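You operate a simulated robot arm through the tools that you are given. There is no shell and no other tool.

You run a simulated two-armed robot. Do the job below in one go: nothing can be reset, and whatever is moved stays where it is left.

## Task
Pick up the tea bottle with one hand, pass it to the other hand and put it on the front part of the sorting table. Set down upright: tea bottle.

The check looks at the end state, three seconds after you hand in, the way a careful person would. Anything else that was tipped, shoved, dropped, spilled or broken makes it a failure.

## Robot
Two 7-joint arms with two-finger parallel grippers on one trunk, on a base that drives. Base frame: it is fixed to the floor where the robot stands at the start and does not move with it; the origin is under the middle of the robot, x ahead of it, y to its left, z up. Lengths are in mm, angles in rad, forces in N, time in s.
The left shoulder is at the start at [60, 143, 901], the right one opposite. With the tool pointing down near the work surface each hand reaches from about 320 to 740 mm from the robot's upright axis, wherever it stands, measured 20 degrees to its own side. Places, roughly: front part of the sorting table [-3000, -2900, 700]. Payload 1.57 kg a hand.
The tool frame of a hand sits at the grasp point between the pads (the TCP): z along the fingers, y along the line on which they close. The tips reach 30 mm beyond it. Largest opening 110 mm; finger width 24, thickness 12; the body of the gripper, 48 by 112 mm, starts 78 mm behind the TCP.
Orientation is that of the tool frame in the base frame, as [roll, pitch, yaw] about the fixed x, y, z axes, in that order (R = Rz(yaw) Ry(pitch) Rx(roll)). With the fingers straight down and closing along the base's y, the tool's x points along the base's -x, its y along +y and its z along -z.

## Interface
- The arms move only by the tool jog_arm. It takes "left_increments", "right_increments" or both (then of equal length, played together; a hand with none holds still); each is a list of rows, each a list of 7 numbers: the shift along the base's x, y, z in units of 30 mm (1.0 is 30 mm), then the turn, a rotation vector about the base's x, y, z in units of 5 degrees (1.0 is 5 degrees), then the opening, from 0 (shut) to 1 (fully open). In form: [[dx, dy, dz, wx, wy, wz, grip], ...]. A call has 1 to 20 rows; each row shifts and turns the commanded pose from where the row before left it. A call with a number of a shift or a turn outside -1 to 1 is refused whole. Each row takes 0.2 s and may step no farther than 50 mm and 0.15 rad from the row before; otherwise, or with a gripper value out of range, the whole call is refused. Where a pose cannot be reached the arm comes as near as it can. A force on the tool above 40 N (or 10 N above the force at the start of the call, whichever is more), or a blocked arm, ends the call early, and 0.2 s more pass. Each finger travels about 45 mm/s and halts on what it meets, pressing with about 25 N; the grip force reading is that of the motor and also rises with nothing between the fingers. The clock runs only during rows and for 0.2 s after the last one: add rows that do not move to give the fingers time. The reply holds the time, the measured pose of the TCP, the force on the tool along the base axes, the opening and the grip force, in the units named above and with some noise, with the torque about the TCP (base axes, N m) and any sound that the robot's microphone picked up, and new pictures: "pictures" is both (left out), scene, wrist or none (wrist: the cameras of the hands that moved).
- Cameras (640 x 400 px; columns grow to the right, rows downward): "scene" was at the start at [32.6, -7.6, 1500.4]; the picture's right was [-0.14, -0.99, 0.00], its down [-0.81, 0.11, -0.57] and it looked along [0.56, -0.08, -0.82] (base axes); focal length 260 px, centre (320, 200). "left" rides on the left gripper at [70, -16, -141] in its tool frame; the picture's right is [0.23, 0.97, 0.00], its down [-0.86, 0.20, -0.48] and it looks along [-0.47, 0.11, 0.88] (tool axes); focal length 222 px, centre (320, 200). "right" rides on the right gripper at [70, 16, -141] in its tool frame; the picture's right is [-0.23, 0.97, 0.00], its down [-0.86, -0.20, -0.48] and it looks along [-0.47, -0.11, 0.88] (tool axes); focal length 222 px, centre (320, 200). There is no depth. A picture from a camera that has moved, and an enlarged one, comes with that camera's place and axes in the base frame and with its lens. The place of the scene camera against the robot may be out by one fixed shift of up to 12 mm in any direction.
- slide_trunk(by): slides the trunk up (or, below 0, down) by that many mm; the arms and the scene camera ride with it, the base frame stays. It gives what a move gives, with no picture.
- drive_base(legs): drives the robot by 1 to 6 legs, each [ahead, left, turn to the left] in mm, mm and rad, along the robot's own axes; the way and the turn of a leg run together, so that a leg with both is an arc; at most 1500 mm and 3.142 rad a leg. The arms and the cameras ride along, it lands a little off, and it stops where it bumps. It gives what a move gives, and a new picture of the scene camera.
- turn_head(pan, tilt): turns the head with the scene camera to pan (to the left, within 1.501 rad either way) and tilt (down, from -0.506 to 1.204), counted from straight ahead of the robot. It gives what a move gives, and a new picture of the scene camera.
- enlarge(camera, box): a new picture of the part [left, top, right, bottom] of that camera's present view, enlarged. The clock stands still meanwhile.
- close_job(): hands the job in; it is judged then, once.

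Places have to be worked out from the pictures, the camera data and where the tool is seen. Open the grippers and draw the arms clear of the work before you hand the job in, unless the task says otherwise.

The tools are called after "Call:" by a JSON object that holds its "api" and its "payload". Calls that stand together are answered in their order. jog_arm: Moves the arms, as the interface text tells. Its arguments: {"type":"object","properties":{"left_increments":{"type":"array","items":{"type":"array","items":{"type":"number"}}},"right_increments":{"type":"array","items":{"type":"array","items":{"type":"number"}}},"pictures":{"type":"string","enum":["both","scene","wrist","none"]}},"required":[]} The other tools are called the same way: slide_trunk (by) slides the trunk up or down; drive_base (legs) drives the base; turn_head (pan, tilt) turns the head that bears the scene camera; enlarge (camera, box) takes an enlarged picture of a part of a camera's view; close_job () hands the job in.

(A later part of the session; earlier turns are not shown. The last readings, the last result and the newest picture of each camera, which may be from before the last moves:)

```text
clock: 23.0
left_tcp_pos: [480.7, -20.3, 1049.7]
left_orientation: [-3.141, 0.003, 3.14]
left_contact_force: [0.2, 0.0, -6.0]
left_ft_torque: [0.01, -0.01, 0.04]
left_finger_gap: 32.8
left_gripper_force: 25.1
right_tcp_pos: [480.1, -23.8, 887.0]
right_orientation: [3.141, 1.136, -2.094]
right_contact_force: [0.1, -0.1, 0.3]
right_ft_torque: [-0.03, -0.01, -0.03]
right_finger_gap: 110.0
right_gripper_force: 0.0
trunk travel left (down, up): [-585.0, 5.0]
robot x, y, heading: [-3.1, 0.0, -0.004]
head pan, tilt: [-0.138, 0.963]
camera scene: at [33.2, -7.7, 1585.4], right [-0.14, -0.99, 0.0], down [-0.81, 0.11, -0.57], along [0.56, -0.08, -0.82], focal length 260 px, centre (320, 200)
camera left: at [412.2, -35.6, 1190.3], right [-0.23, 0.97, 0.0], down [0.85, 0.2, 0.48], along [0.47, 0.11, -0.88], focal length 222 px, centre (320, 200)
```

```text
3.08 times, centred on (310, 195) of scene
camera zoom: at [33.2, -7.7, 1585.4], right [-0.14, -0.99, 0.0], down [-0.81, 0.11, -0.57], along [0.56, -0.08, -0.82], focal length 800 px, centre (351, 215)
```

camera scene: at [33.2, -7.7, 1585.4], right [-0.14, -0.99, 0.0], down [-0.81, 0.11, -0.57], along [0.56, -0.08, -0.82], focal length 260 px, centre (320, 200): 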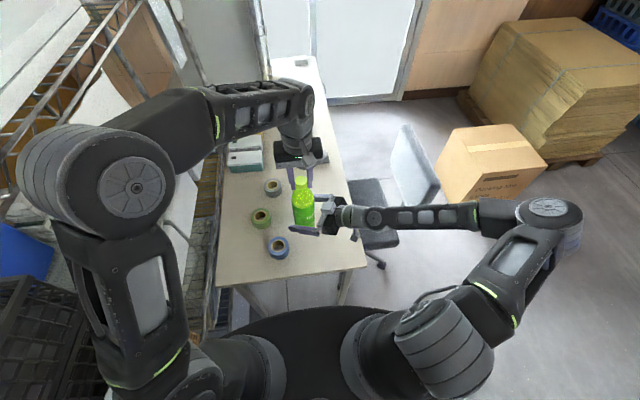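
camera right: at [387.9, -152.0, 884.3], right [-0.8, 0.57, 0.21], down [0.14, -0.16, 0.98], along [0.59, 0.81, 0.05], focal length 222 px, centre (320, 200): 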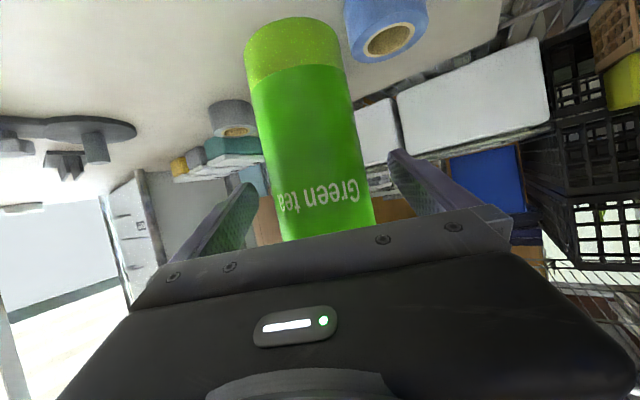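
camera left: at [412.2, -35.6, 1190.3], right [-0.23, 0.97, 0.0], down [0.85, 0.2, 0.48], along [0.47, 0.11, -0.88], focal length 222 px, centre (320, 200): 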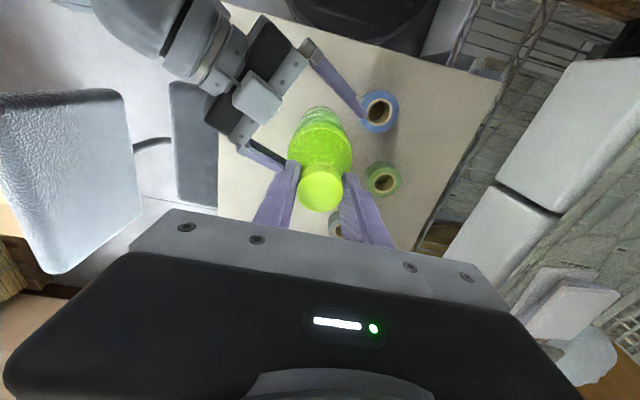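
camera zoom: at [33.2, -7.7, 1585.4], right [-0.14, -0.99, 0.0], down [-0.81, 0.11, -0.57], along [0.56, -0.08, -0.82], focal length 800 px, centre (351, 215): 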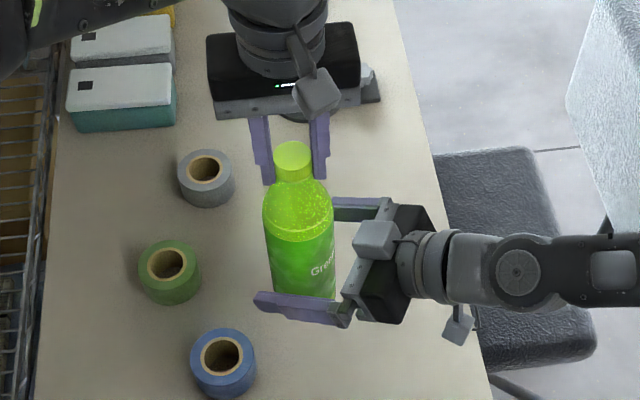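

The left hand now carries the full 6 N and the bottle rises with it, so the handover worked. I'll withdraw the right hand along its finger axis.

Call:
{"api": "jog_arm", "payload": {"right_increments": [[-0.3, -0.52, 0.28, 0, 0, 0, 1], [-0.453, -0.785, 0.423, 0, 0, 0, 1], [-0.453, -0.785, 0.423, 0, 0, 0, 1], [-0.453, -0.785, 0.423, 0, 0, 0, 1], [-0.453, -0.785, 0.423, 0, 0, 0, 1], [-0.453, -0.785, 0.423, 0, 0, 0, 1], [-0.453, -0.785, 0.423, 0, 0, 0, 1]]}}

```text
clock: 24.6
left_tcp_pos: [480.6, -20.8, 1049.2]
left_orientation: [-3.139, 0.0, -3.141]
left_contact_force: [0.1, 0.7, -5.1]
left_ft_torque: [0.0, -0.01, 0.03]
left_finger_gap: 33.1
left_gripper_force: 25.1
right_tcp_pos: [388.0, -180.6, 972.5]
right_orientation: [-3.139, 1.134, -2.092]
right_contact_force: [-0.1, -0.3, 0.1]
right_ft_torque: [0.0, -0.02, -0.01]
right_finger_gap: 109.9
right_gripper_force: 0.0
trunk travel left (down, up): [-585.0, 5.0]
robot x, y, heading: [1.3, 0.8, -0.004]
head pan, tilt: [-0.138, 0.963]
camera scene: at [32.4, -7.8, 1585.4], right [-0.14, -0.99, 0.0], down [-0.81, 0.11, -0.57], along [0.56, -0.08, -0.82], focal length 260 px, centre (320, 200)
camera right: at [297.2, -308.6, 969.1], right [-0.8, 0.57, 0.21], down [0.14, -0.16, 0.98], along [0.59, 0.81, 0.05], focal length 222 px, centre (320, 200)
```

scene: 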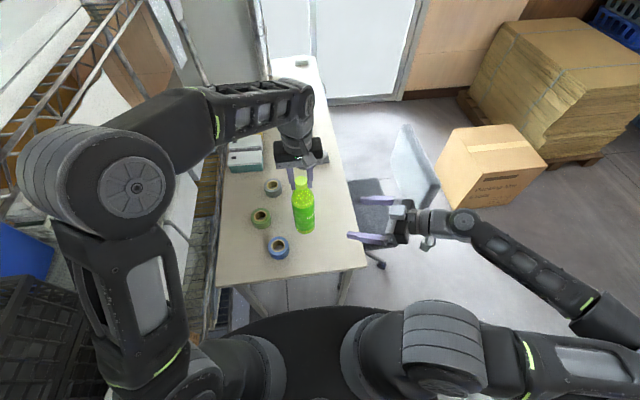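
right: 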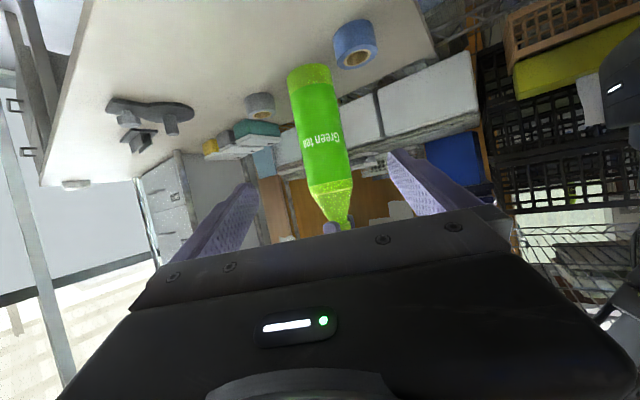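

The handover is finished and the right hand is clear. Before driving I'll look around with the head to map the room, starting to the right, where the sorting table should lie behind.

Call:
{"api": "turn_head", "payload": {"pan": -1.5, "tilt": 0.45}}

Call:
{"api": "turn_head", "payload": {"pan": 1.5, "tilt": 0.45}}

```text
clock: 26.1
left_tcp_pos: [481.4, -18.0, 1050.9]
left_orientation: [-3.14, 0.001, 3.139]
left_contact_force: [0.2, -0.2, -6.3]
left_ft_torque: [-0.02, 0.02, 0.02]
left_finger_gap: 33.3
left_gripper_force: 24.6
right_tcp_pos: [389.6, -179.8, 971.4]
right_orientation: [-3.141, 1.135, -2.095]
right_contact_force: [0.2, 0.6, 0.6]
right_ft_torque: [0.03, 0.01, -0.02]
right_finger_gap: 110.1
right_gripper_force: 0.1
trunk travel left (down, up): [-585.0, 5.0]
robot x, y, heading: [1.7, -1.7, -0.0]
head pan, tilt: [-1.499, 0.45]
camera scene: at [-31.5, -89.5, 1628.4], right [-1.0, -0.07, 0.0], down [-0.03, 0.43, -0.9], along [0.06, -0.9, -0.44], focal length 260 px, centre (320, 200)
```

scene: 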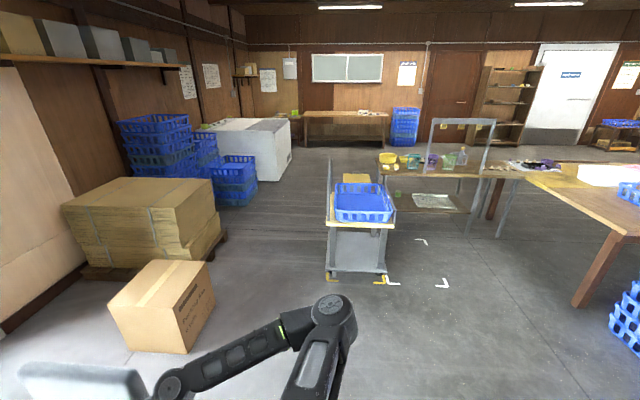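

```text
clock: 28.7
left_tcp_pos: [481.1, -19.8, 1049.3]
left_orientation: [3.141, 0.001, 3.14]
left_contact_force: [0.2, 1.1, -6.0]
left_ft_torque: [0.05, 0.01, 0.02]
left_finger_gap: 33.2
left_gripper_force: 25.4
right_tcp_pos: [389.3, -181.0, 972.0]
right_orientation: [-3.141, 1.135, -2.096]
right_contact_force: [0.7, 0.1, 0.6]
right_ft_torque: [0.02, 0.0, -0.01]
right_finger_gap: 110.0
right_gripper_force: 0.1
trunk travel left (down, up): [-585.0, 5.0]
robot x, y, heading: [0.2, 0.3, -0.001]
head pan, tilt: [1.499, 0.45]
camera scene: at [-31.5, 93.8, 1628.5], right [1.0, -0.07, 0.0], down [-0.03, -0.43, -0.9], along [0.06, 0.9, -0.44], focal length 260 px, centre (320, 200)
```

scene: 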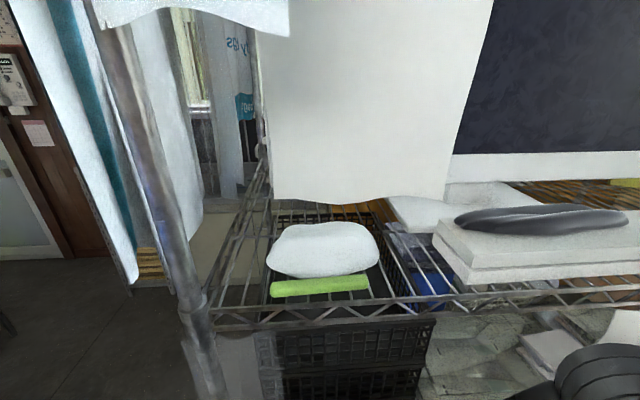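

A shelf rack stands close on the left, and the open floor and tables are behind to the right. I'll check the left-arm clearance to the rack and the floor beside the robot.

Call:
{"api": "turn_head", "payload": {"pan": 1.3, "tilt": 1.0}}

Call:
{"api": "turn_head", "payload": {"pan": -1.5, "tilt": 1.0}}

```text
clock: 29.7
left_tcp_pos: [481.6, -20.0, 1048.6]
left_orientation: [3.14, 0.0, 3.141]
left_contact_force: [0.3, -0.7, -5.2]
left_ft_torque: [-0.01, -0.02, 0.0]
left_finger_gap: 33.0
left_gripper_force: 25.2
right_tcp_pos: [390.2, -180.3, 971.9]
right_orientation: [-3.141, 1.134, -2.094]
right_contact_force: [-0.6, -0.1, -0.1]
right_ft_torque: [0.02, 0.02, -0.01]
right_finger_gap: 109.8
right_gripper_force: 0.0
trunk travel left (down, up): [-585.0, 5.0]
robot x, y, heading: [-0.2, -1.9, -0.002]
head pan, tilt: [1.3, 1.0]
camera scene: at [-19.5, 69.4, 1582.9], right [0.96, -0.27, 0.0], down [-0.22, -0.81, -0.54], along [0.14, 0.52, -0.84], focal length 260 px, centre (320, 200)
```

scene: 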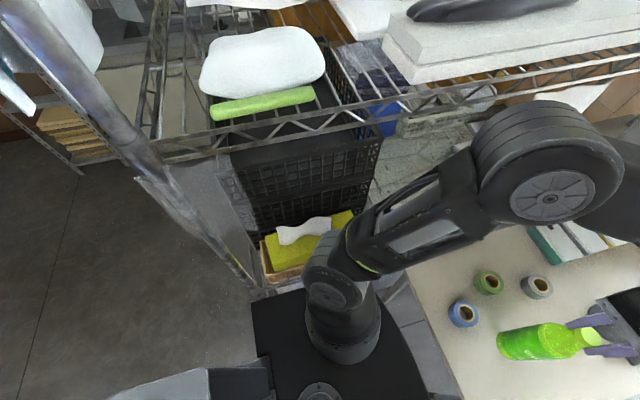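

```text
clock: 32.2
left_tcp_pos: [480.4, -19.5, 1048.4]
left_orientation: [3.141, 0.002, 3.141]
left_contact_force: [-0.6, 0.3, -5.1]
left_ft_torque: [-0.01, 0.01, -0.02]
left_finger_gap: 33.0
left_gripper_force: 25.3
right_tcp_pos: [389.6, -179.5, 971.5]
right_orientation: [-3.141, 1.135, -2.094]
right_contact_force: [0.3, -0.6, 0.3]
right_ft_torque: [0.03, -0.03, -0.01]
right_finger_gap: 109.8
right_gripper_force: 0.2
trunk travel left (down, up): [-585.0, 5.0]
robot x, y, heading: [0.9, 1.4, 0.0]
head pan, tilt: [-1.499, 1.0]
camera scene: at [-33.1, -67.3, 1582.9], right [-1.0, -0.07, 0.0], down [-0.06, 0.84, -0.54], along [0.04, -0.54, -0.84], focal length 260 px, centre (320, 200)
```

scene: 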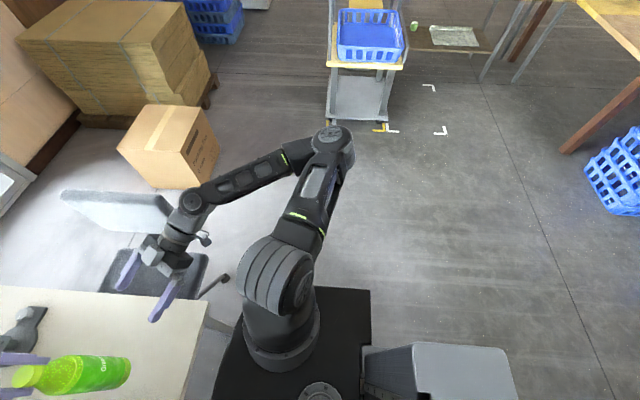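

The floor behind and to the right is clear, and the rack is beyond y ≈ 600, so backing straight off is fine. First I fold the right arm back to its starting posture (fingers down, elbow less wide), pitching first and moving away from the bottle.

Call:
{"api": "jog_arm", "payload": {"right_increments": [[0, -0.4, 0.2, -0.866, 0.5, 0, 1], [0, -0.4, 0.2, -0.866, 0.5, 0, 1], [0, -0.4, 0.2, -0.866, 0.5, 0, 1], [0, -0.4, 0.2, -0.866, 0.5, 0, 1], [0, -0.4, 0.2, -0.866, 0.5, 0, 1], [0, -0.4, 0.2, -0.866, 0.5, 0, 1], [0, -0.4, 0.2, -0.866, 0.5, 0, 1], [0, -0.4, 0.2, -0.866, 0.5, 0, 1], [0, -0.4, 0.2, -0.866, 0.5, 0, 1], [0, -0.4, 0.2, -0.866, 0.5, 0, 1], [0, -0.4, 0.2, -0.866, 0.5, 0, 1], [0, -0.4, 0.2, -0.866, 0.5, 0, 1], [0, -0.4, 0.2, -0.866, 0.5, 0, 1]], "pictures": "scene"}}

```text
clock: 35.0
left_tcp_pos: [481.7, -19.9, 1050.4]
left_orientation: [-3.141, 0.0, 3.141]
left_contact_force: [-0.8, -0.4, -5.7]
left_ft_torque: [-0.01, 0.0, 0.01]
left_finger_gap: 33.0
left_gripper_force: 24.6
right_tcp_pos: [389.1, -336.8, 1050.3]
right_orientation: [3.14, -0.001, -2.095]
right_contact_force: [0.0, 0.3, -0.4]
right_ft_torque: [-0.01, -0.04, 0.0]
right_finger_gap: 110.0
right_gripper_force: 0.1
trunk travel left (down, up): [-585.0, 5.0]
robot x, y, heading: [-2.8, -2.9, 0.003]
head pan, tilt: [-1.499, 1.0]
camera scene: at [-32.8, -67.0, 1582.9], right [-1.0, -0.07, 0.0], down [-0.06, 0.84, -0.54], along [0.04, -0.54, -0.84], focal length 260 px, centre (320, 200)
```

scene: 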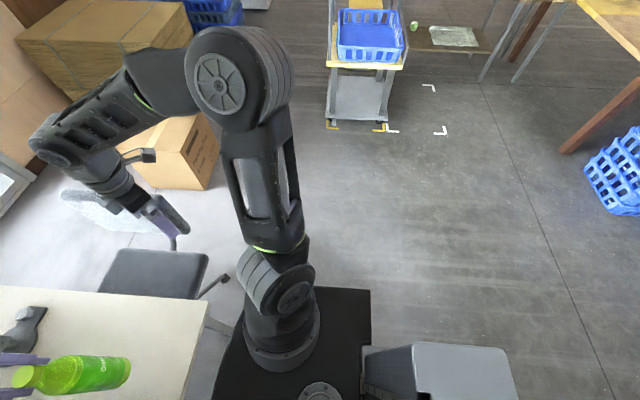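

The right arm is tucked, elbow up. I'll back straight away from the table by 700 mm.

Call:
{"api": "drive_base", "payload": {"legs": [[-700, 0, 0]]}}

```text
clock: 38.8
left_tcp_pos: [-222.7, -20.7, 1049.6]
left_orientation: [3.142, 0.002, 3.139]
left_contact_force: [-0.6, 0.1, -5.7]
left_ft_torque: [0.04, -0.02, -0.02]
left_finger_gap: 33.0
left_gripper_force: 24.9
right_tcp_pos: [-316.1, -336.9, 1049.2]
right_orientation: [-3.142, 0.0, -2.098]
right_contact_force: [-0.7, 0.3, -0.1]
right_ft_torque: [0.01, -0.01, 0.03]
right_finger_gap: 109.8
right_gripper_force: 0.1
trunk travel left (down, up): [-585.0, 5.0]
robot x, y, heading: [-704.5, -1.7, -0.006]
head pan, tilt: [-1.499, 1.0]
camera scene: at [-737.1, -65.9, 1582.9], right [-1.0, -0.07, 0.0], down [-0.06, 0.84, -0.54], along [0.04, -0.54, -0.84], focal length 260 px, centre (320, 200)
```

scene: 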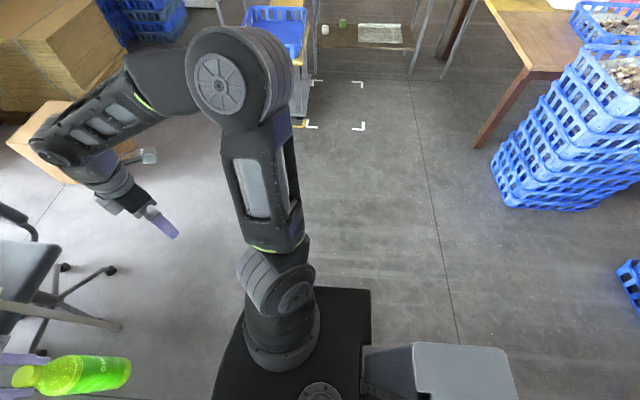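

I'm clear of the work table. I'll look towards the sorting area from here with the head less tilted.

Call:
{"api": "turn_head", "payload": {"pan": -1.5, "tilt": 0.5}}

```text
clock: 39.7
left_tcp_pos: [-220.4, -19.9, 1048.5]
left_orientation: [-3.141, 0.003, 3.136]
left_contact_force: [-0.4, 0.3, -5.0]
left_ft_torque: [-0.02, 0.03, -0.01]
left_finger_gap: 32.9
left_gripper_force: 25.2
right_tcp_pos: [-315.8, -336.0, 1050.2]
right_orientation: [-3.141, 0.001, -2.098]
right_contact_force: [0.8, 0.0, -0.4]
right_ft_torque: [0.01, -0.01, 0.0]
right_finger_gap: 110.1
right_gripper_force: 0.1
trunk travel left (down, up): [-585.0, 5.0]
robot x, y, heading: [-700.5, -0.2, -0.004]
head pan, tilt: [-1.499, 0.499]
camera scene: at [-735.0, -87.2, 1623.9], right [-1.0, -0.07, 0.0], down [-0.03, 0.48, -0.88], along [0.06, -0.88, -0.48], focal length 260 px, centre (320, 200)
```

scene: 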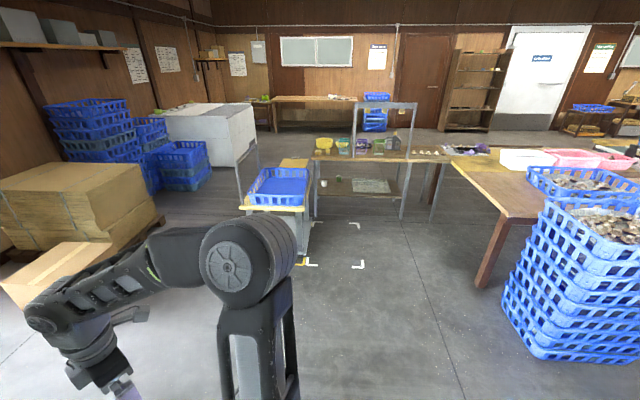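

The sorting table area lies around x = -1850 and beyond, with crate stacks in front of its near end. I'll shift right 400 mm and turn right to look at it properly.

Call:
{"api": "drive_base", "payload": {"legs": [[0, -400, 0], [0, 0, -1.2]]}}

Call:
{"api": "turn_head", "payload": {"pan": -1.2, "tilt": 0.45}}

Call:
{"api": "turn_head", "payload": {"pan": -0.5, "tilt": 0.45}}

```text
clock: 45.2
left_tcp_pos: [-540.5, -853.8, 1048.9]
left_orientation: [-3.141, 0.0, 1.958]
left_contact_force: [-0.8, 0.4, -5.3]
left_ft_torque: [0.02, -0.04, -0.04]
left_finger_gap: 32.9
left_gripper_force: 24.8
right_tcp_pos: [-870.1, -889.2, 1050.1]
right_orientation: [-3.14, 0.0, 3.005]
right_contact_force: [0.8, 1.1, -0.7]
right_ft_torque: [0.0, -0.01, -0.02]
right_finger_gap: 109.8
right_gripper_force: 0.2
trunk travel left (down, up): [-585.0, 5.0]
robot x, y, heading: [-702.5, -404.0, -1.185]
head pan, tilt: [-1.499, 0.499]
camera scene: at [-805.9, -412.3, 1624.0], right [-0.44, 0.9, 0.0], down [0.43, 0.21, -0.88], along [-0.79, -0.39, -0.48], focal length 260 px, centre (320, 200)
```

scene: 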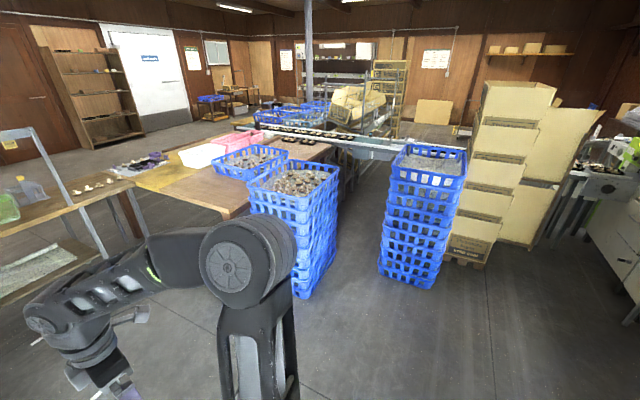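

```text
clock: 46.0
left_tcp_pos: [-540.1, -853.8, 1048.7]
left_orientation: [-3.14, 0.0, 1.958]
left_contact_force: [-0.1, 0.0, -6.5]
left_ft_torque: [0.0, 0.02, -0.01]
left_finger_gap: 33.0
left_gripper_force: 25.1
right_tcp_pos: [-868.9, -888.0, 1050.4]
right_orientation: [-3.142, -0.001, 3.005]
right_contact_force: [0.3, -0.5, 0.5]
right_ft_torque: [0.0, -0.05, -0.01]
right_finger_gap: 109.8
right_gripper_force: 0.1
trunk travel left (down, up): [-585.0, 5.0]
robot x, y, heading: [-705.3, -399.3, -1.182]
head pan, tilt: [-1.201, 0.45]
camera scene: at [-791.0, -435.1, 1628.4], right [-0.69, 0.73, 0.0], down [0.32, 0.3, -0.9], along [-0.65, -0.62, -0.44], focal length 260 px, centre (320, 200)
```

scene: 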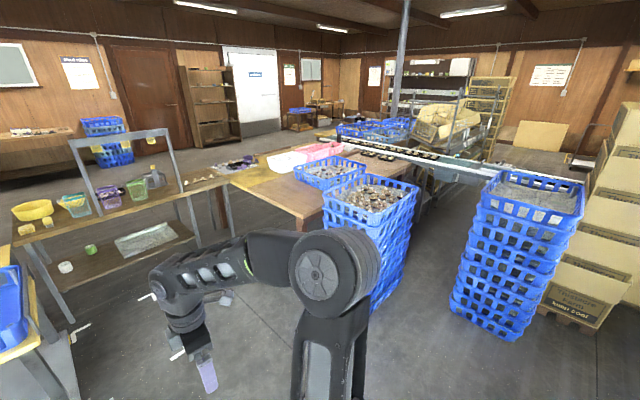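

```text
clock: 47.1
left_tcp_pos: [-540.4, -854.8, 1048.3]
left_orientation: [-3.14, 0.0, 1.958]
left_contact_force: [0.5, 0.5, -5.9]
left_ft_torque: [-0.04, 0.04, 0.0]
left_finger_gap: 33.1
left_gripper_force: 24.6
right_tcp_pos: [-869.2, -888.2, 1050.2]
right_orientation: [3.142, -0.001, 3.005]
right_contact_force: [-0.2, -0.2, -0.6]
right_ft_torque: [0.03, 0.0, -0.02]
right_finger_gap: 110.2
right_gripper_force: 0.0
trunk travel left (down, up): [-585.0, 5.0]
robot x, y, heading: [-704.4, -399.7, -1.188]
head pan, tilt: [-0.499, 0.45]
camera scene: at [-734.5, -463.3, 1628.4], right [-0.99, 0.11, 0.0], down [0.05, 0.43, -0.9], along [-0.1, -0.89, -0.44], focal length 260 px, centre (320, 200)
```

scene: 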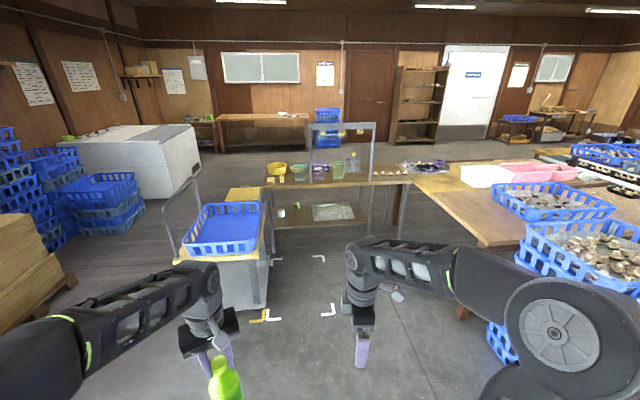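

The target place projects to the region of the white and pink trays. I'll look at it in detail from this direction.

Call:
{"api": "turn_head", "payload": {"pan": -1.2, "tilt": 0.45}}

Call:
{"api": "enlarge", "payload": {"camera": "scene", "box": [200, 110, 440, 230]}}

```text
clock: 48.1
left_tcp_pos: [-541.3, -853.8, 1049.6]
left_orientation: [-3.141, 0.0, 1.959]
left_contact_force: [-0.3, -0.2, -5.3]
left_ft_torque: [-0.01, -0.01, 0.0]
left_finger_gap: 33.1
left_gripper_force: 24.4
right_tcp_pos: [-870.1, -889.4, 1050.7]
right_orientation: [-3.141, 0.0, 3.006]
right_contact_force: [-0.7, 0.5, -0.4]
right_ft_torque: [-0.01, 0.04, 0.02]
right_finger_gap: 110.1
right_gripper_force: 0.1
trunk travel left (down, up): [-585.0, 5.0]
robot x, y, heading: [-700.8, -404.3, -1.18]
head pan, tilt: [-1.201, 0.45]
camera scene: at [-790.9, -435.2, 1628.4], right [-0.69, 0.73, 0.0], down [0.32, 0.3, -0.9], along [-0.65, -0.62, -0.44], focal length 260 px, centre (320, 200)
```

scene: 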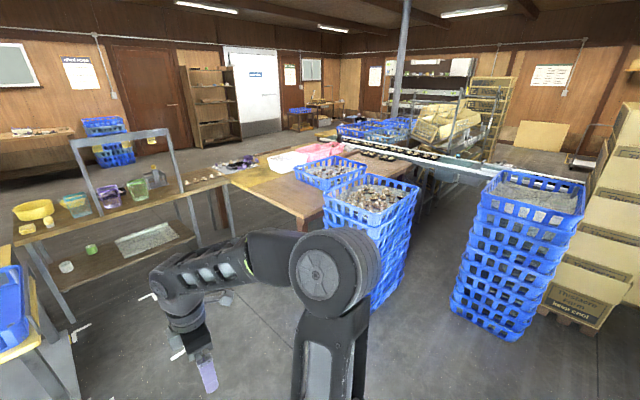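

```text
2.67 times, centred on (320, 170) of scene
camera zoom: at [-790.9, -435.2, 1628.4], right [-0.69, 0.73, 0.0], down [0.32, 0.3, -0.9], along [-0.65, -0.62, -0.44], focal length 693 px, centre (320, 280)
```

zoom: 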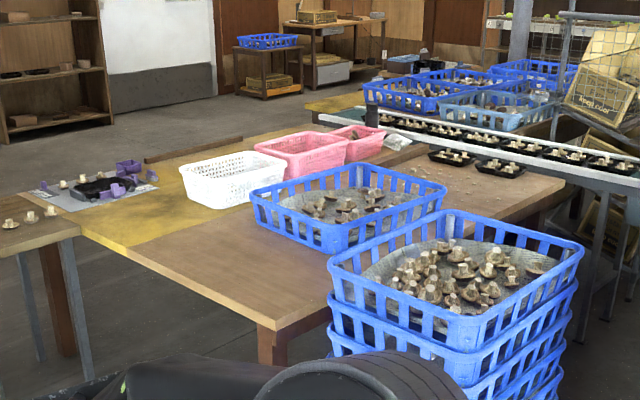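

The free target spot lies on the far (-y) side of the sorting table, beyond the baskets. I need to go around through the gap between the cart and the cardboard box, then along the aisle behind the bench. I'll face -y, advance 600 and shift to x ≈ 350.

Call:
{"api": "drive_base", "payload": {"legs": [[0, 0, -0.385], [550, 0, 0], [0, 1050, 0]]}}

Call:
{"api": "turn_head", "payload": {"pan": 0.0, "tilt": 0.5}}

```text
clock: 57.5
left_tcp_pos: [328.1, -1425.7, 1049.1]
left_orientation: [-3.141, -0.001, 1.58]
left_contact_force: [0.8, 0.3, -6.2]
left_ft_torque: [0.01, -0.01, -0.04]
left_finger_gap: 33.0
left_gripper_force: 25.3
right_tcp_pos: [10.1, -1337.1, 1049.1]
right_orientation: [-3.14, -0.002, 2.627]
right_contact_force: [-0.2, 0.0, 0.0]
right_ft_torque: [0.0, 0.01, -0.02]
right_finger_gap: 109.9
right_gripper_force: 0.1
trunk travel left (down, up): [-585.0, 5.0]
robot x, y, heading: [341.7, -945.2, -1.561]
head pan, tilt: [-1.201, 0.45]
camera scene: at [249.2, -947.7, 1628.5], right [-0.37, 0.93, 0.0], down [0.4, 0.16, -0.9], along [-0.84, -0.33, -0.44], focal length 260 px, centre (320, 200)
```

scene: 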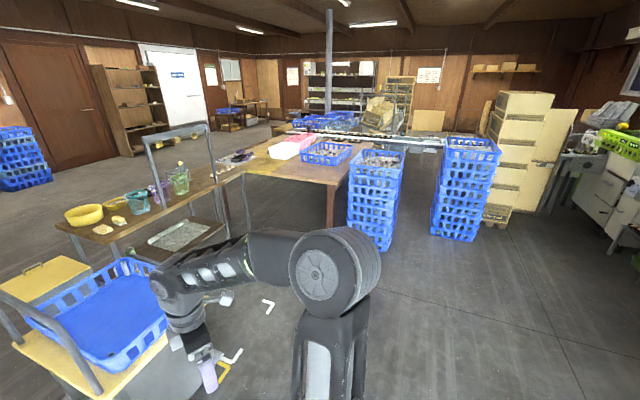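

```text
clock: 58.9
left_tcp_pos: [328.9, -1427.4, 1050.1]
left_orientation: [-3.14, 0.002, 1.58]
left_contact_force: [-0.4, -0.2, -5.6]
left_ft_torque: [0.0, -0.03, 0.0]
left_finger_gap: 33.0
left_gripper_force: 25.2
right_tcp_pos: [9.3, -1337.5, 1050.3]
right_orientation: [3.141, 0.0, 2.629]
right_contact_force: [0.1, 0.3, -0.2]
right_ft_torque: [0.01, -0.01, -0.01]
right_finger_gap: 110.1
right_gripper_force: 0.0
trunk travel left (down, up): [-585.0, 5.0]
robot x, y, heading: [343.9, -946.5, -1.564]
head pan, tilt: [0.0, 0.499]
camera scene: at [334.8, -1004.7, 1623.9], right [-1.0, -0.01, 0.0], down [0.0, 0.48, -0.88], along [0.01, -0.88, -0.48], focal length 260 px, centre (320, 200)
```

scene: 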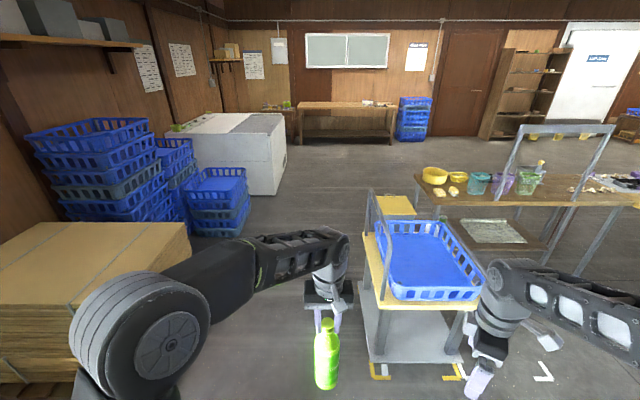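

The gap runs from x ≈ 90 (cart) to x ≈ 1100 (pallet pile and crates), and the floor beyond is open. I'll shift to x ≈ 610 and drive 1500 towards -y.

Call:
{"api": "drive_base", "payload": {"legs": [[0, 270, 0], [1400, 0, 0]]}}

```text
clock: 67.4
left_tcp_pos: [604.1, -2826.4, 1049.4]
left_orientation: [3.14, -0.003, 1.576]
left_contact_force: [-0.7, -0.2, -5.2]
left_ft_torque: [0.02, 0.01, -0.01]
left_finger_gap: 33.0
left_gripper_force: 25.0
right_tcp_pos: [285.8, -2736.1, 1049.5]
right_orientation: [3.141, 0.002, 2.623]
right_contact_force: [-0.3, 0.1, -1.0]
right_ft_torque: [0.01, -0.01, -0.01]
right_finger_gap: 110.2
right_gripper_force: 0.0
trunk travel left (down, up): [-585.0, 5.0]
robot x, y, heading: [621.4, -2348.1, -1.561]
head pan, tilt: [0.0, 0.499]
camera scene: at [613.2, -2405.4, 1623.9], right [-1.0, 0.0, 0.0], down [0.0, 0.48, -0.88], along [0.0, -0.88, -0.48], focal length 260 px, centre (320, 200)
```

scene: 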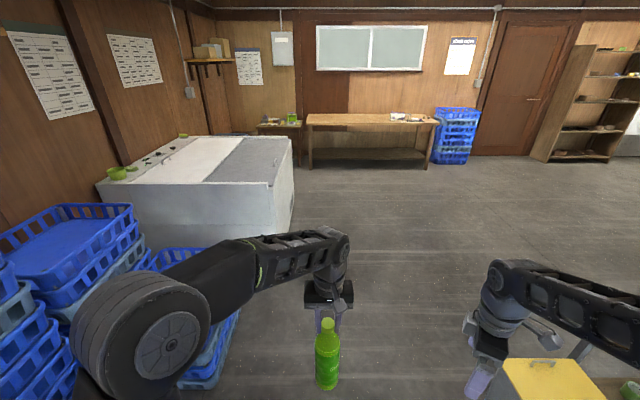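

The passage is clear, with the cart to my right and the crates well left. I'll continue 1550 mm, then turn right to face along the aisle (-x).

Call:
{"api": "drive_base", "payload": {"legs": [[1450, 0, 0], [150, 0, 0], [0, 0, -1.57]]}}

```text
clock: 79.4
left_tcp_pos: [143.4, -3929.9, 1047.7]
left_orientation: [-3.14, 0.0, -0.008]
left_contact_force: [0.1, 0.0, -5.4]
left_ft_torque: [0.01, 0.01, -0.01]
left_finger_gap: 33.2
left_gripper_force: 24.7
right_tcp_pos: [239.0, -3614.3, 1050.8]
right_orientation: [-3.139, 0.0, 1.036]
right_contact_force: [0.9, 0.0, 0.2]
right_ft_torque: [0.0, -0.02, -0.01]
right_finger_gap: 109.8
right_gripper_force: 0.1
trunk travel left (down, up): [-585.0, 5.0]
robot x, y, heading: [625.0, -3952.4, 3.13]
head pan, tilt: [0.0, 0.499]
camera scene: at [555.3, -3950.8, 1623.9], right [0.01, 1.0, 0.0], down [0.48, 0.0, -0.88], along [-0.88, 0.01, -0.48], focal length 260 px, centre (320, 200)
```

scene: 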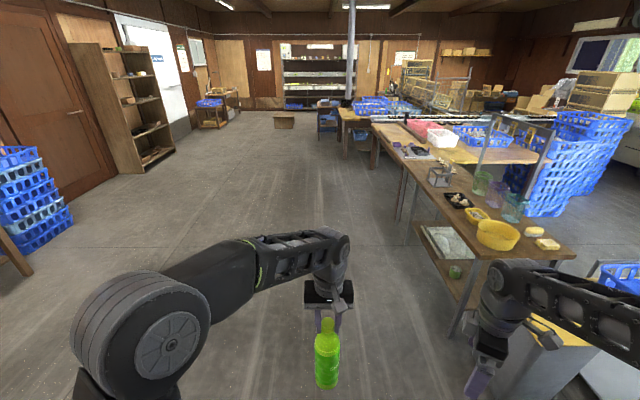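

I'm facing down the aisle with the bench and sorting table on my right. I'll enlarge the view of the sorting table front.

Call:
{"api": "enlarge", "payload": {"camera": "scene", "box": [330, 80, 570, 230]}}

```text
2.67 times, centred on (450, 155) of scene
camera zoom: at [555.3, -3950.8, 1623.9], right [0.01, 1.0, 0.0], down [0.48, 0.0, -0.88], along [-0.88, 0.01, -0.48], focal length 693 px, centre (-27, 320)
```

zoom: 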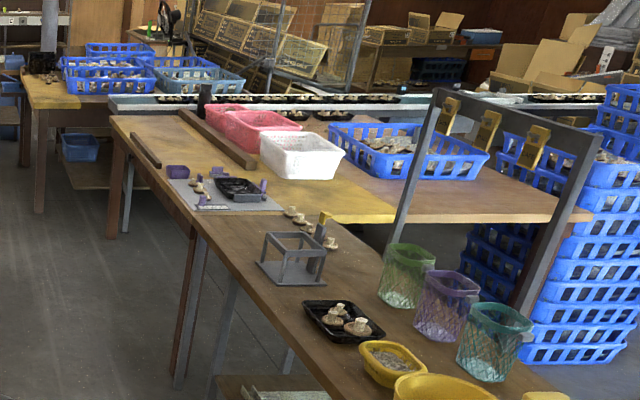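

The sorting table's aisle-side edge is at y ≈ -3080 and a divider bar is at y ≈ -2600. The strip between them around x = -3000 is free, apart from a thin dark bar right at the edge. The aisle is clear, so I'll drive ahead to x ≈ -2900.

Call:
{"api": "drive_base", "payload": {"legs": [[1200, 0, 0.011], [1200, 0, 0], [1150, 0, 0]]}}

```text
clock: 96.7
left_tcp_pos: [-3411.8, -3948.1, 1048.8]
left_orientation: [3.141, -0.002, 0.002]
left_contact_force: [-0.2, 0.0, -5.2]
left_ft_torque: [0.02, -0.04, -0.02]
left_finger_gap: 32.8
left_gripper_force: 25.1
right_tcp_pos: [-3319.4, -3630.1, 1049.6]
right_orientation: [-3.14, 0.0, 1.049]
right_contact_force: [-0.5, 0.7, 0.0]
right_ft_torque: [-0.02, 0.01, 0.0]
right_finger_gap: 110.2
right_gripper_force: 0.1
trunk travel left (down, up): [-585.0, 5.0]
robot x, y, heading: [-2935.1, -3967.2, -3.142]
head pan, tilt: [0.0, 0.499]
camera scene: at [-3001.1, -3964.9, 1623.9], right [0.0, 1.0, 0.0], down [0.48, 0.0, -0.88], along [-0.88, 0.0, -0.48], focal length 260 px, centre (320, 200)
```

scene: 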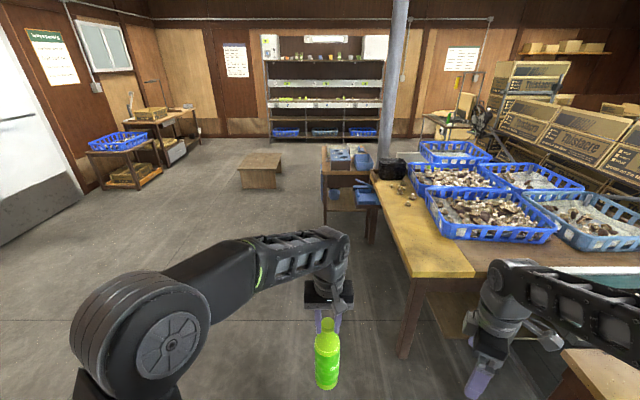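

I'm at x = -2935 in the aisle, and the nearest other table corner is over 1 m away. I'll turn right to face the sorting table (+y).

Call:
{"api": "drive_base", "payload": {"legs": [[0, 0, -1.571]]}}

Call:
{"api": "turn_head", "payload": {"pan": 0.0, "tilt": 0.75}}

```text
clock: 100.9
left_tcp_pos: [-2909.4, -3486.4, 1048.0]
left_orientation: [3.141, -0.001, -1.572]
left_contact_force: [0.2, 0.2, -5.1]
left_ft_torque: [-0.03, 0.01, 0.0]
left_finger_gap: 33.0
left_gripper_force: 24.7
right_tcp_pos: [-2592.5, -3579.3, 1050.5]
right_orientation: [3.141, 0.0, -0.527]
right_contact_force: [0.4, 0.3, 0.1]
right_ft_torque: [-0.03, -0.02, 0.02]
right_finger_gap: 110.2
right_gripper_force: 0.0
trunk travel left (down, up): [-585.0, 5.0]
robot x, y, heading: [-2935.0, -3967.4, 1.569]
head pan, tilt: [0.0, 0.499]
camera scene: at [-2938.7, -3903.4, 1623.9], right [1.0, 0.0, 0.0], down [0.0, -0.48, -0.88], along [0.0, 0.88, -0.48], focal length 260 px, centre (320, 200)
```

scene: 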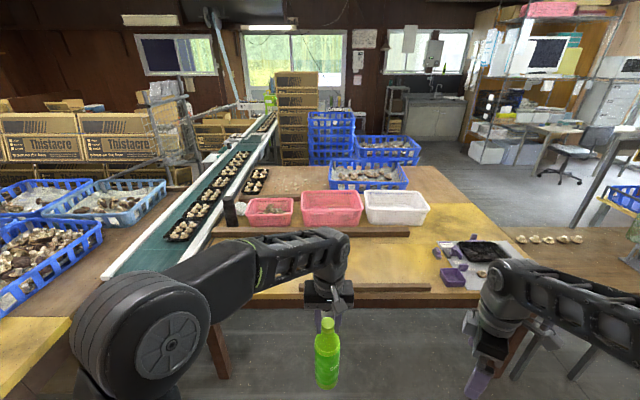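

```text
clock: 101.7
left_tcp_pos: [-2910.6, -3485.8, 1049.2]
left_orientation: [3.139, 0.0, -1.573]
left_contact_force: [-0.5, -0.2, -5.3]
left_ft_torque: [-0.02, 0.03, -0.01]
left_finger_gap: 33.0
left_gripper_force: 25.2
right_tcp_pos: [-2592.4, -3579.3, 1050.3]
right_orientation: [3.141, 0.0, -0.528]
right_contact_force: [0.4, -0.6, -0.1]
right_ft_torque: [0.01, -0.01, -0.02]
right_finger_gap: 110.2
right_gripper_force: 0.1
trunk travel left (down, up): [-585.0, 5.0]
robot x, y, heading: [-2931.0, -3971.6, 1.572]
head pan, tilt: [0.0, 0.75]
camera scene: at [-2938.8, -3911.5, 1602.0], right [1.0, 0.0, 0.0], down [0.0, -0.68, -0.73], along [0.0, 0.73, -0.68], focal length 260 px, centre (320, 200)
```

scene: 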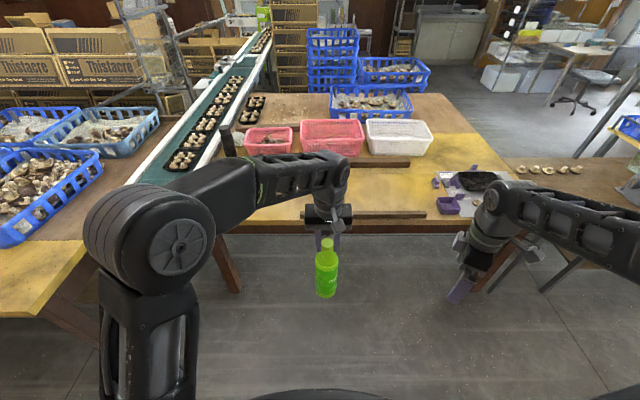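

The free strip is confirmed: a thin stick lies at y ≈ -3045 from x ≈ -3030 to -2434, and the divider bar with baskets behind it is at y ≈ -2610. I'll drive ahead 480 mm with the bottle well above the table (its bottom is at about z = 790).

Call:
{"api": "drive_base", "payload": {"legs": [[470, 0, 0]]}}

Call:
{"api": "turn_head", "payload": {"pan": 0.0, "tilt": 0.95}}

```text
clock: 104.5
left_tcp_pos: [-2907.8, -3010.4, 1047.5]
left_orientation: [3.138, 0.001, -1.575]
left_contact_force: [-0.2, -0.2, -5.7]
left_ft_torque: [0.0, -0.03, 0.02]
left_finger_gap: 33.0
left_gripper_force: 24.7
right_tcp_pos: [-2590.2, -3101.4, 1049.5]
right_orientation: [3.141, 0.0, -0.527]
right_contact_force: [0.3, -0.1, -0.6]
right_ft_torque: [0.0, 0.04, -0.02]
right_finger_gap: 110.1
right_gripper_force: 0.0
trunk travel left (down, up): [-585.0, 5.0]
robot x, y, heading: [-2931.1, -3493.4, 1.569]
head pan, tilt: [0.0, 0.75]
camera scene: at [-2937.2, -3434.3, 1601.9], right [1.0, 0.0, 0.0], down [0.0, -0.68, -0.73], along [0.0, 0.73, -0.68], focal length 260 px, centre (320, 200)
```

scene: 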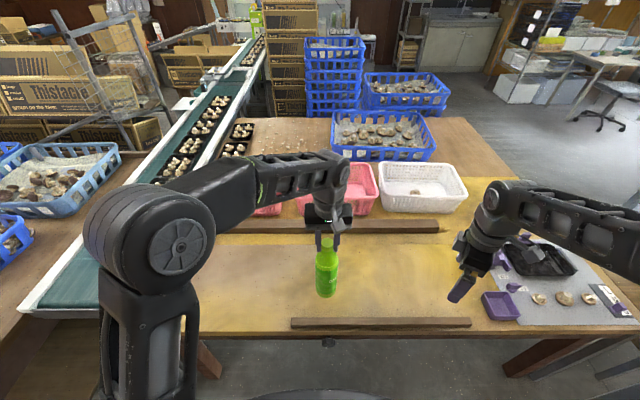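

```text
clock: 105.2
left_tcp_pos: [-2906.7, -3010.2, 1048.7]
left_orientation: [3.139, 0.0, -1.574]
left_contact_force: [-0.3, 0.2, -4.9]
left_ft_torque: [-0.01, -0.03, 0.0]
left_finger_gap: 32.9
left_gripper_force: 24.9
right_tcp_pos: [-2590.8, -3103.9, 1049.8]
right_orientation: [3.14, 0.001, -0.528]
right_contact_force: [1.1, -0.3, 0.1]
right_ft_torque: [0.02, 0.0, 0.0]
right_finger_gap: 110.3
right_gripper_force: 0.1
trunk travel left (down, up): [-585.0, 5.0]
robot x, y, heading: [-2926.4, -3491.2, 1.565]
head pan, tilt: [0.0, 0.949]
camera scene: at [-2937.3, -3445.5, 1586.5], right [1.0, 0.0, 0.0], down [0.0, -0.81, -0.58], along [0.0, 0.58, -0.81], focal length 260 px, centre (320, 200)
```

scene: 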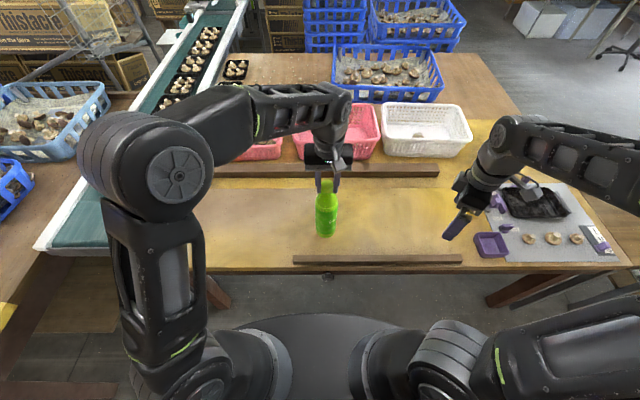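

The robot is in place: the table edge is at y ≈ -3120, the stick ends at y ≈ -3060 and the divider begins at y ≈ -2700. I'll move the bottle forward to about [-2950, -2920] while descending slightly to z ≈ 1010.

Call:
{"api": "jog_arm", "payload": {"left_increments": [[-0.15, 0.3, 0, 0, 0, 0, 0], [-0.3, 0.6, -0.2, 0, 0, 0, 0], [-0.3, 0.6, -0.3, 0, 0, 0, 0], [-0.3, 0.6, -0.3, 0, 0, 0, 0], [-0.3, 0.6, -0.3, 0, 0, 0, 0], [-0.15, 0.3, -0.1, 0, 0, 0, 0], [0, 0, 0, 0, 0, 0, 0]]}}

Call:
{"api": "enlarge", "payload": {"camera": "scene", "box": [240, 130, 420, 270]}}

```text
clock: 106.8
left_tcp_pos: [-2951.9, -2920.3, 1012.5]
left_orientation: [3.141, 0.0, -1.575]
left_contact_force: [-0.4, 0.3, -6.2]
left_ft_torque: [-0.04, 0.0, 0.0]
left_finger_gap: 33.0
left_gripper_force: 25.3
right_tcp_pos: [-2591.1, -3102.8, 1049.7]
right_orientation: [3.141, -0.001, -0.526]
right_contact_force: [0.8, -0.6, -0.8]
right_ft_torque: [-0.02, -0.02, 0.03]
right_finger_gap: 110.1
right_gripper_force: 0.1
trunk travel left (down, up): [-585.0, 5.0]
robot x, y, heading: [-2929.9, -3488.4, 1.567]
head pan, tilt: [0.0, 0.949]
camera scene: at [-2937.3, -3445.4, 1586.5], right [1.0, 0.0, 0.0], down [0.0, -0.81, -0.58], along [0.0, 0.58, -0.81], focal length 260 px, centre (320, 200)
camera left: at [-2936.1, -2988.4, 1153.6], right [-0.97, -0.22, 0.0], down [-0.2, 0.86, 0.48], along [-0.11, 0.47, -0.88], focal length 222 px, centre (320, 200)
```

scene: 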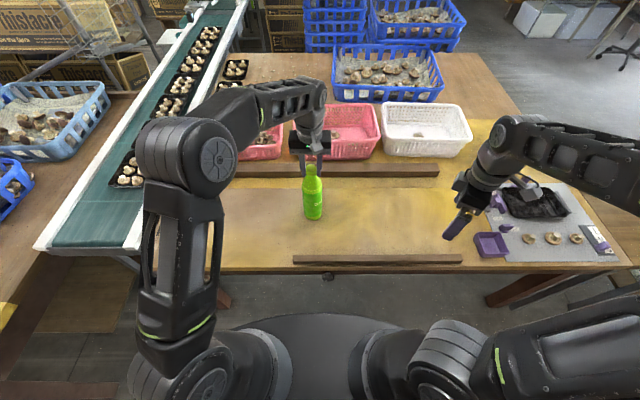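
left: 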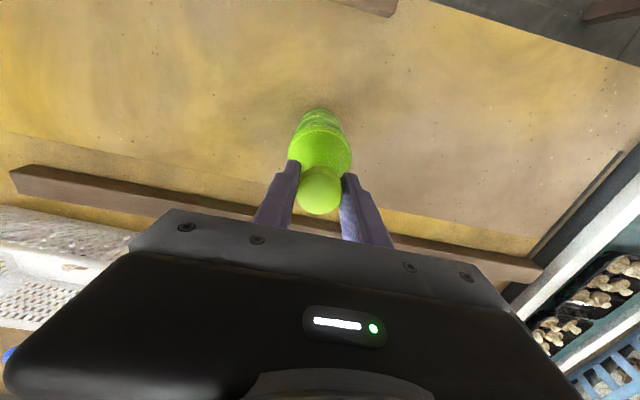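

```text
2.86 times, centred on (330, 200) of scene
camera zoom: at [-2937.3, -3445.4, 1586.5], right [1.0, 0.0, 0.0], down [0.0, -0.81, -0.58], along [0.0, 0.58, -0.81], focal length 742 px, centre (291, 200)
```

zoom: 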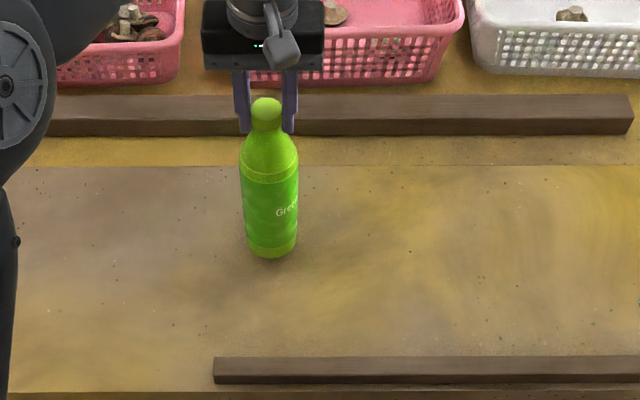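

The spot below the bottle is clear and the bottle is vertical. I'll lower 27 mm, then go in fine steps while watching the force.

Call:
{"api": "jog_arm", "payload": {"left_increments": [[0, 0, -0.3, 0, 0, 0, 0], [0, 0, -0.3, 0, 0, 0, 0], [0, 0, -0.3, 0, 0, 0, 0], [0, 0, 0, 0, 0, 0, 0]], "pictures": "none"}}

```text
clock: 107.8
left_tcp_pos: [-2953.1, -2920.7, 990.3]
left_orientation: [-3.142, 0.006, -1.574]
left_contact_force: [-2.1, 1.0, 24.2]
left_ft_torque: [0.11, 0.29, -0.1]
left_finger_gap: 33.0
left_gripper_force: 25.2
right_tcp_pos: [-2590.0, -3105.4, 1049.8]
right_orientation: [-3.14, -0.002, -0.529]
right_contact_force: [-0.6, -0.5, 0.9]
right_ft_torque: [-0.03, -0.01, -0.01]
right_finger_gap: 110.1
right_gripper_force: 0.0
trunk travel left (down, up): [-585.0, 5.0]
robot x, y, heading: [-2927.7, -3491.5, 1.566]
head pan, tilt: [0.0, 0.949]
```

Contact already: the table holds the bottle, with 24 N upward at z = 990. I'll ease up slightly to take off the excess pressure before releasing.

Call:
{"api": "jog_arm", "payload": {"left_increments": [[0, 0, 0.06, 0, 0, 0, 0], [0, 0, 0, 0, 0, 0, 0]]}}

Call:
{"api": "enlarge", "payload": {"camera": "scene", "box": [240, 130, 420, 270]}}

```text
clock: 108.4
left_tcp_pos: [-2952.8, -2920.7, 989.4]
left_orientation: [-3.141, 0.005, -1.575]
left_contact_force: [-0.7, 4.4, 20.5]
left_ft_torque: [0.52, 0.09, 0.03]
left_finger_gap: 33.0
left_gripper_force: 24.9
right_tcp_pos: [-2590.3, -3105.0, 1050.6]
right_orientation: [-3.139, 0.001, -0.526]
right_contact_force: [0.4, 0.8, 0.1]
right_ft_torque: [0.0, -0.01, 0.0]
right_finger_gap: 110.1
right_gripper_force: 0.1
trunk travel left (down, up): [-585.0, 5.0]
robot x, y, heading: [-2927.5, -3495.1, 1.564]
head pan, tilt: [0.0, 0.949]
camera scene: at [-2937.5, -3447.2, 1586.5], right [1.0, 0.0, 0.0], down [0.0, -0.81, -0.58], along [0.0, 0.58, -0.81], focal length 260 px, centre (320, 200)
camera left: at [-2935.6, -2990.2, 1129.7], right [-0.97, -0.22, 0.0], down [-0.2, 0.85, 0.48], along [-0.11, 0.47, -0.88], focal length 222 px, centre (320, 200)
```

scene: 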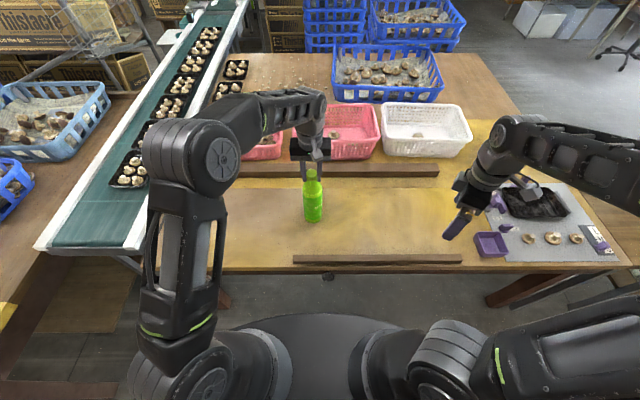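
left: 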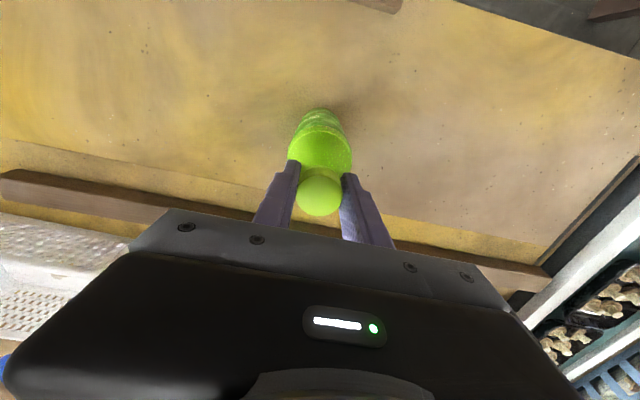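

```text
2.86 times, centred on (330, 200) of scene
camera zoom: at [-2937.5, -3447.2, 1586.5], right [1.0, 0.0, 0.0], down [0.0, -0.81, -0.58], along [0.0, 0.58, -0.81], focal length 742 px, centre (291, 200)
```

zoom: 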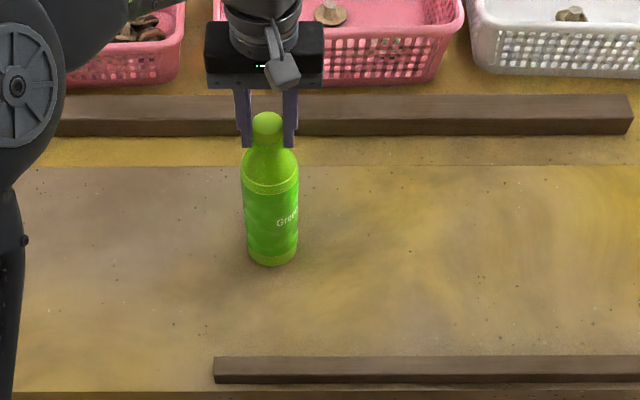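

Still 20 N of downward pressing. I'll ease up in further small steps until the force is near zero.

Call:
{"api": "jog_arm", "payload": {"left_increments": [[0, 0, 0.06, 0, 0, 0, 0], [0, 0, 0.04, 0, 0, 0, 0], [0, 0, 0, 0, 0, 0, 0]], "pictures": "none"}}

```text
clock: 109.2
left_tcp_pos: [-2951.7, -2921.7, 988.0]
left_orientation: [3.141, -0.005, -1.573]
left_contact_force: [0.5, 0.3, -3.3]
left_ft_torque: [0.16, -0.12, 0.04]
left_finger_gap: 33.0
left_gripper_force: 25.2
right_tcp_pos: [-2590.1, -3103.0, 1049.7]
right_orientation: [-3.141, 0.001, -0.528]
right_contact_force: [-0.3, -0.4, 0.7]
right_ft_torque: [0.0, 0.0, -0.01]
right_finger_gap: 110.0
right_gripper_force: 0.2
trunk travel left (down, up): [-585.0, 5.0]
robot x, y, heading: [-2927.8, -3492.3, 1.568]
head pan, tilt: [0.0, 0.949]
```

The force is now about -3 N: the bottle rests on the table with part of its weight still on the hand. I'll check its uprightness from the cameras before letting go.

Call:
{"api": "enlarge", "payload": {"camera": "right", "box": [0, 0, 640, 400]}}

Call:
{"api": "enlarge", "payload": {"camera": "left", "box": [220, 80, 420, 230]}}

Call:
{"api": "enlarge", "payload": {"camera": "scene", "box": [270, 140, 360, 230]}}

```text
1.00 times, centred on (320, 200) of right (not enlarged: the box is as wide or as high as the picture)
camera zoom: at [-2537.4, -3151.9, 1191.6], right [-0.69, -0.73, 0.0], down [-0.64, 0.6, 0.48], along [-0.35, 0.33, -0.88], focal length 222 px, centre (320, 200)
```

zoom: 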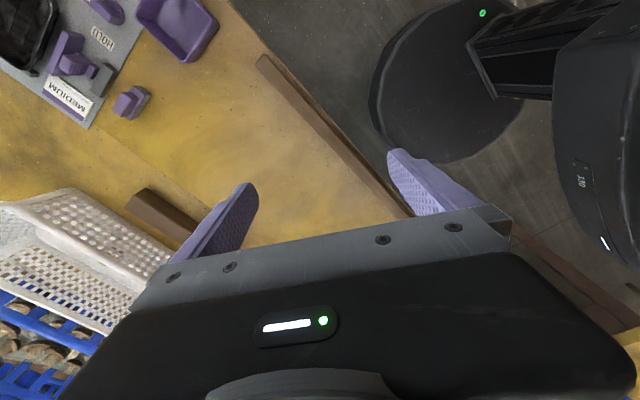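

```text
2.67 times, centred on (320, 155) of left
camera zoom: at [-2935.5, -2989.5, 1130.0], right [-0.97, -0.22, 0.0], down [-0.2, 0.86, 0.48], along [-0.11, 0.46, -0.88], focal length 592 px, centre (320, 320)
```

zoom: 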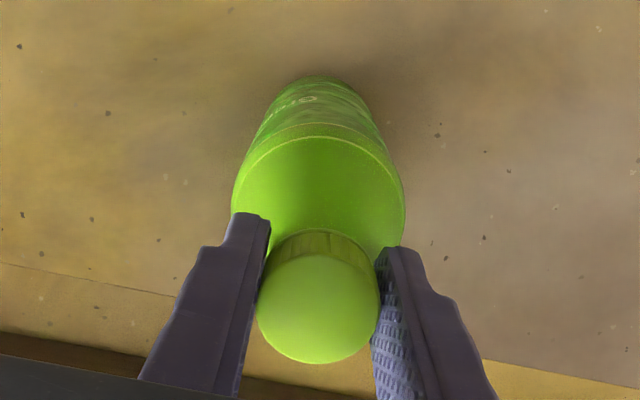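

```text
4.44 times, centred on (315, 185) of scene
camera zoom: at [-2937.3, -3445.5, 1586.2], right [1.0, 0.0, 0.0], down [0.0, -0.81, -0.58], along [0.0, 0.58, -0.81], focal length 1155 px, centre (342, 267)
```

zoom: 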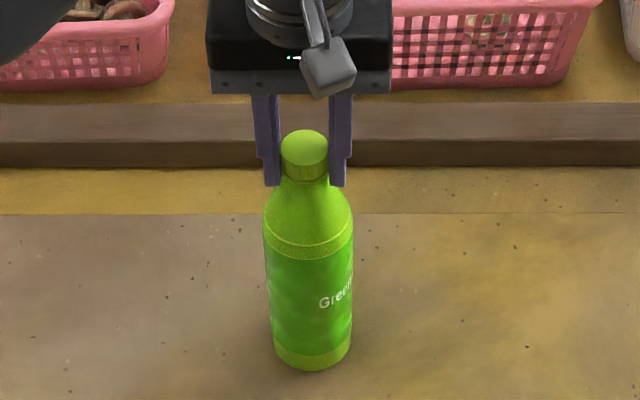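

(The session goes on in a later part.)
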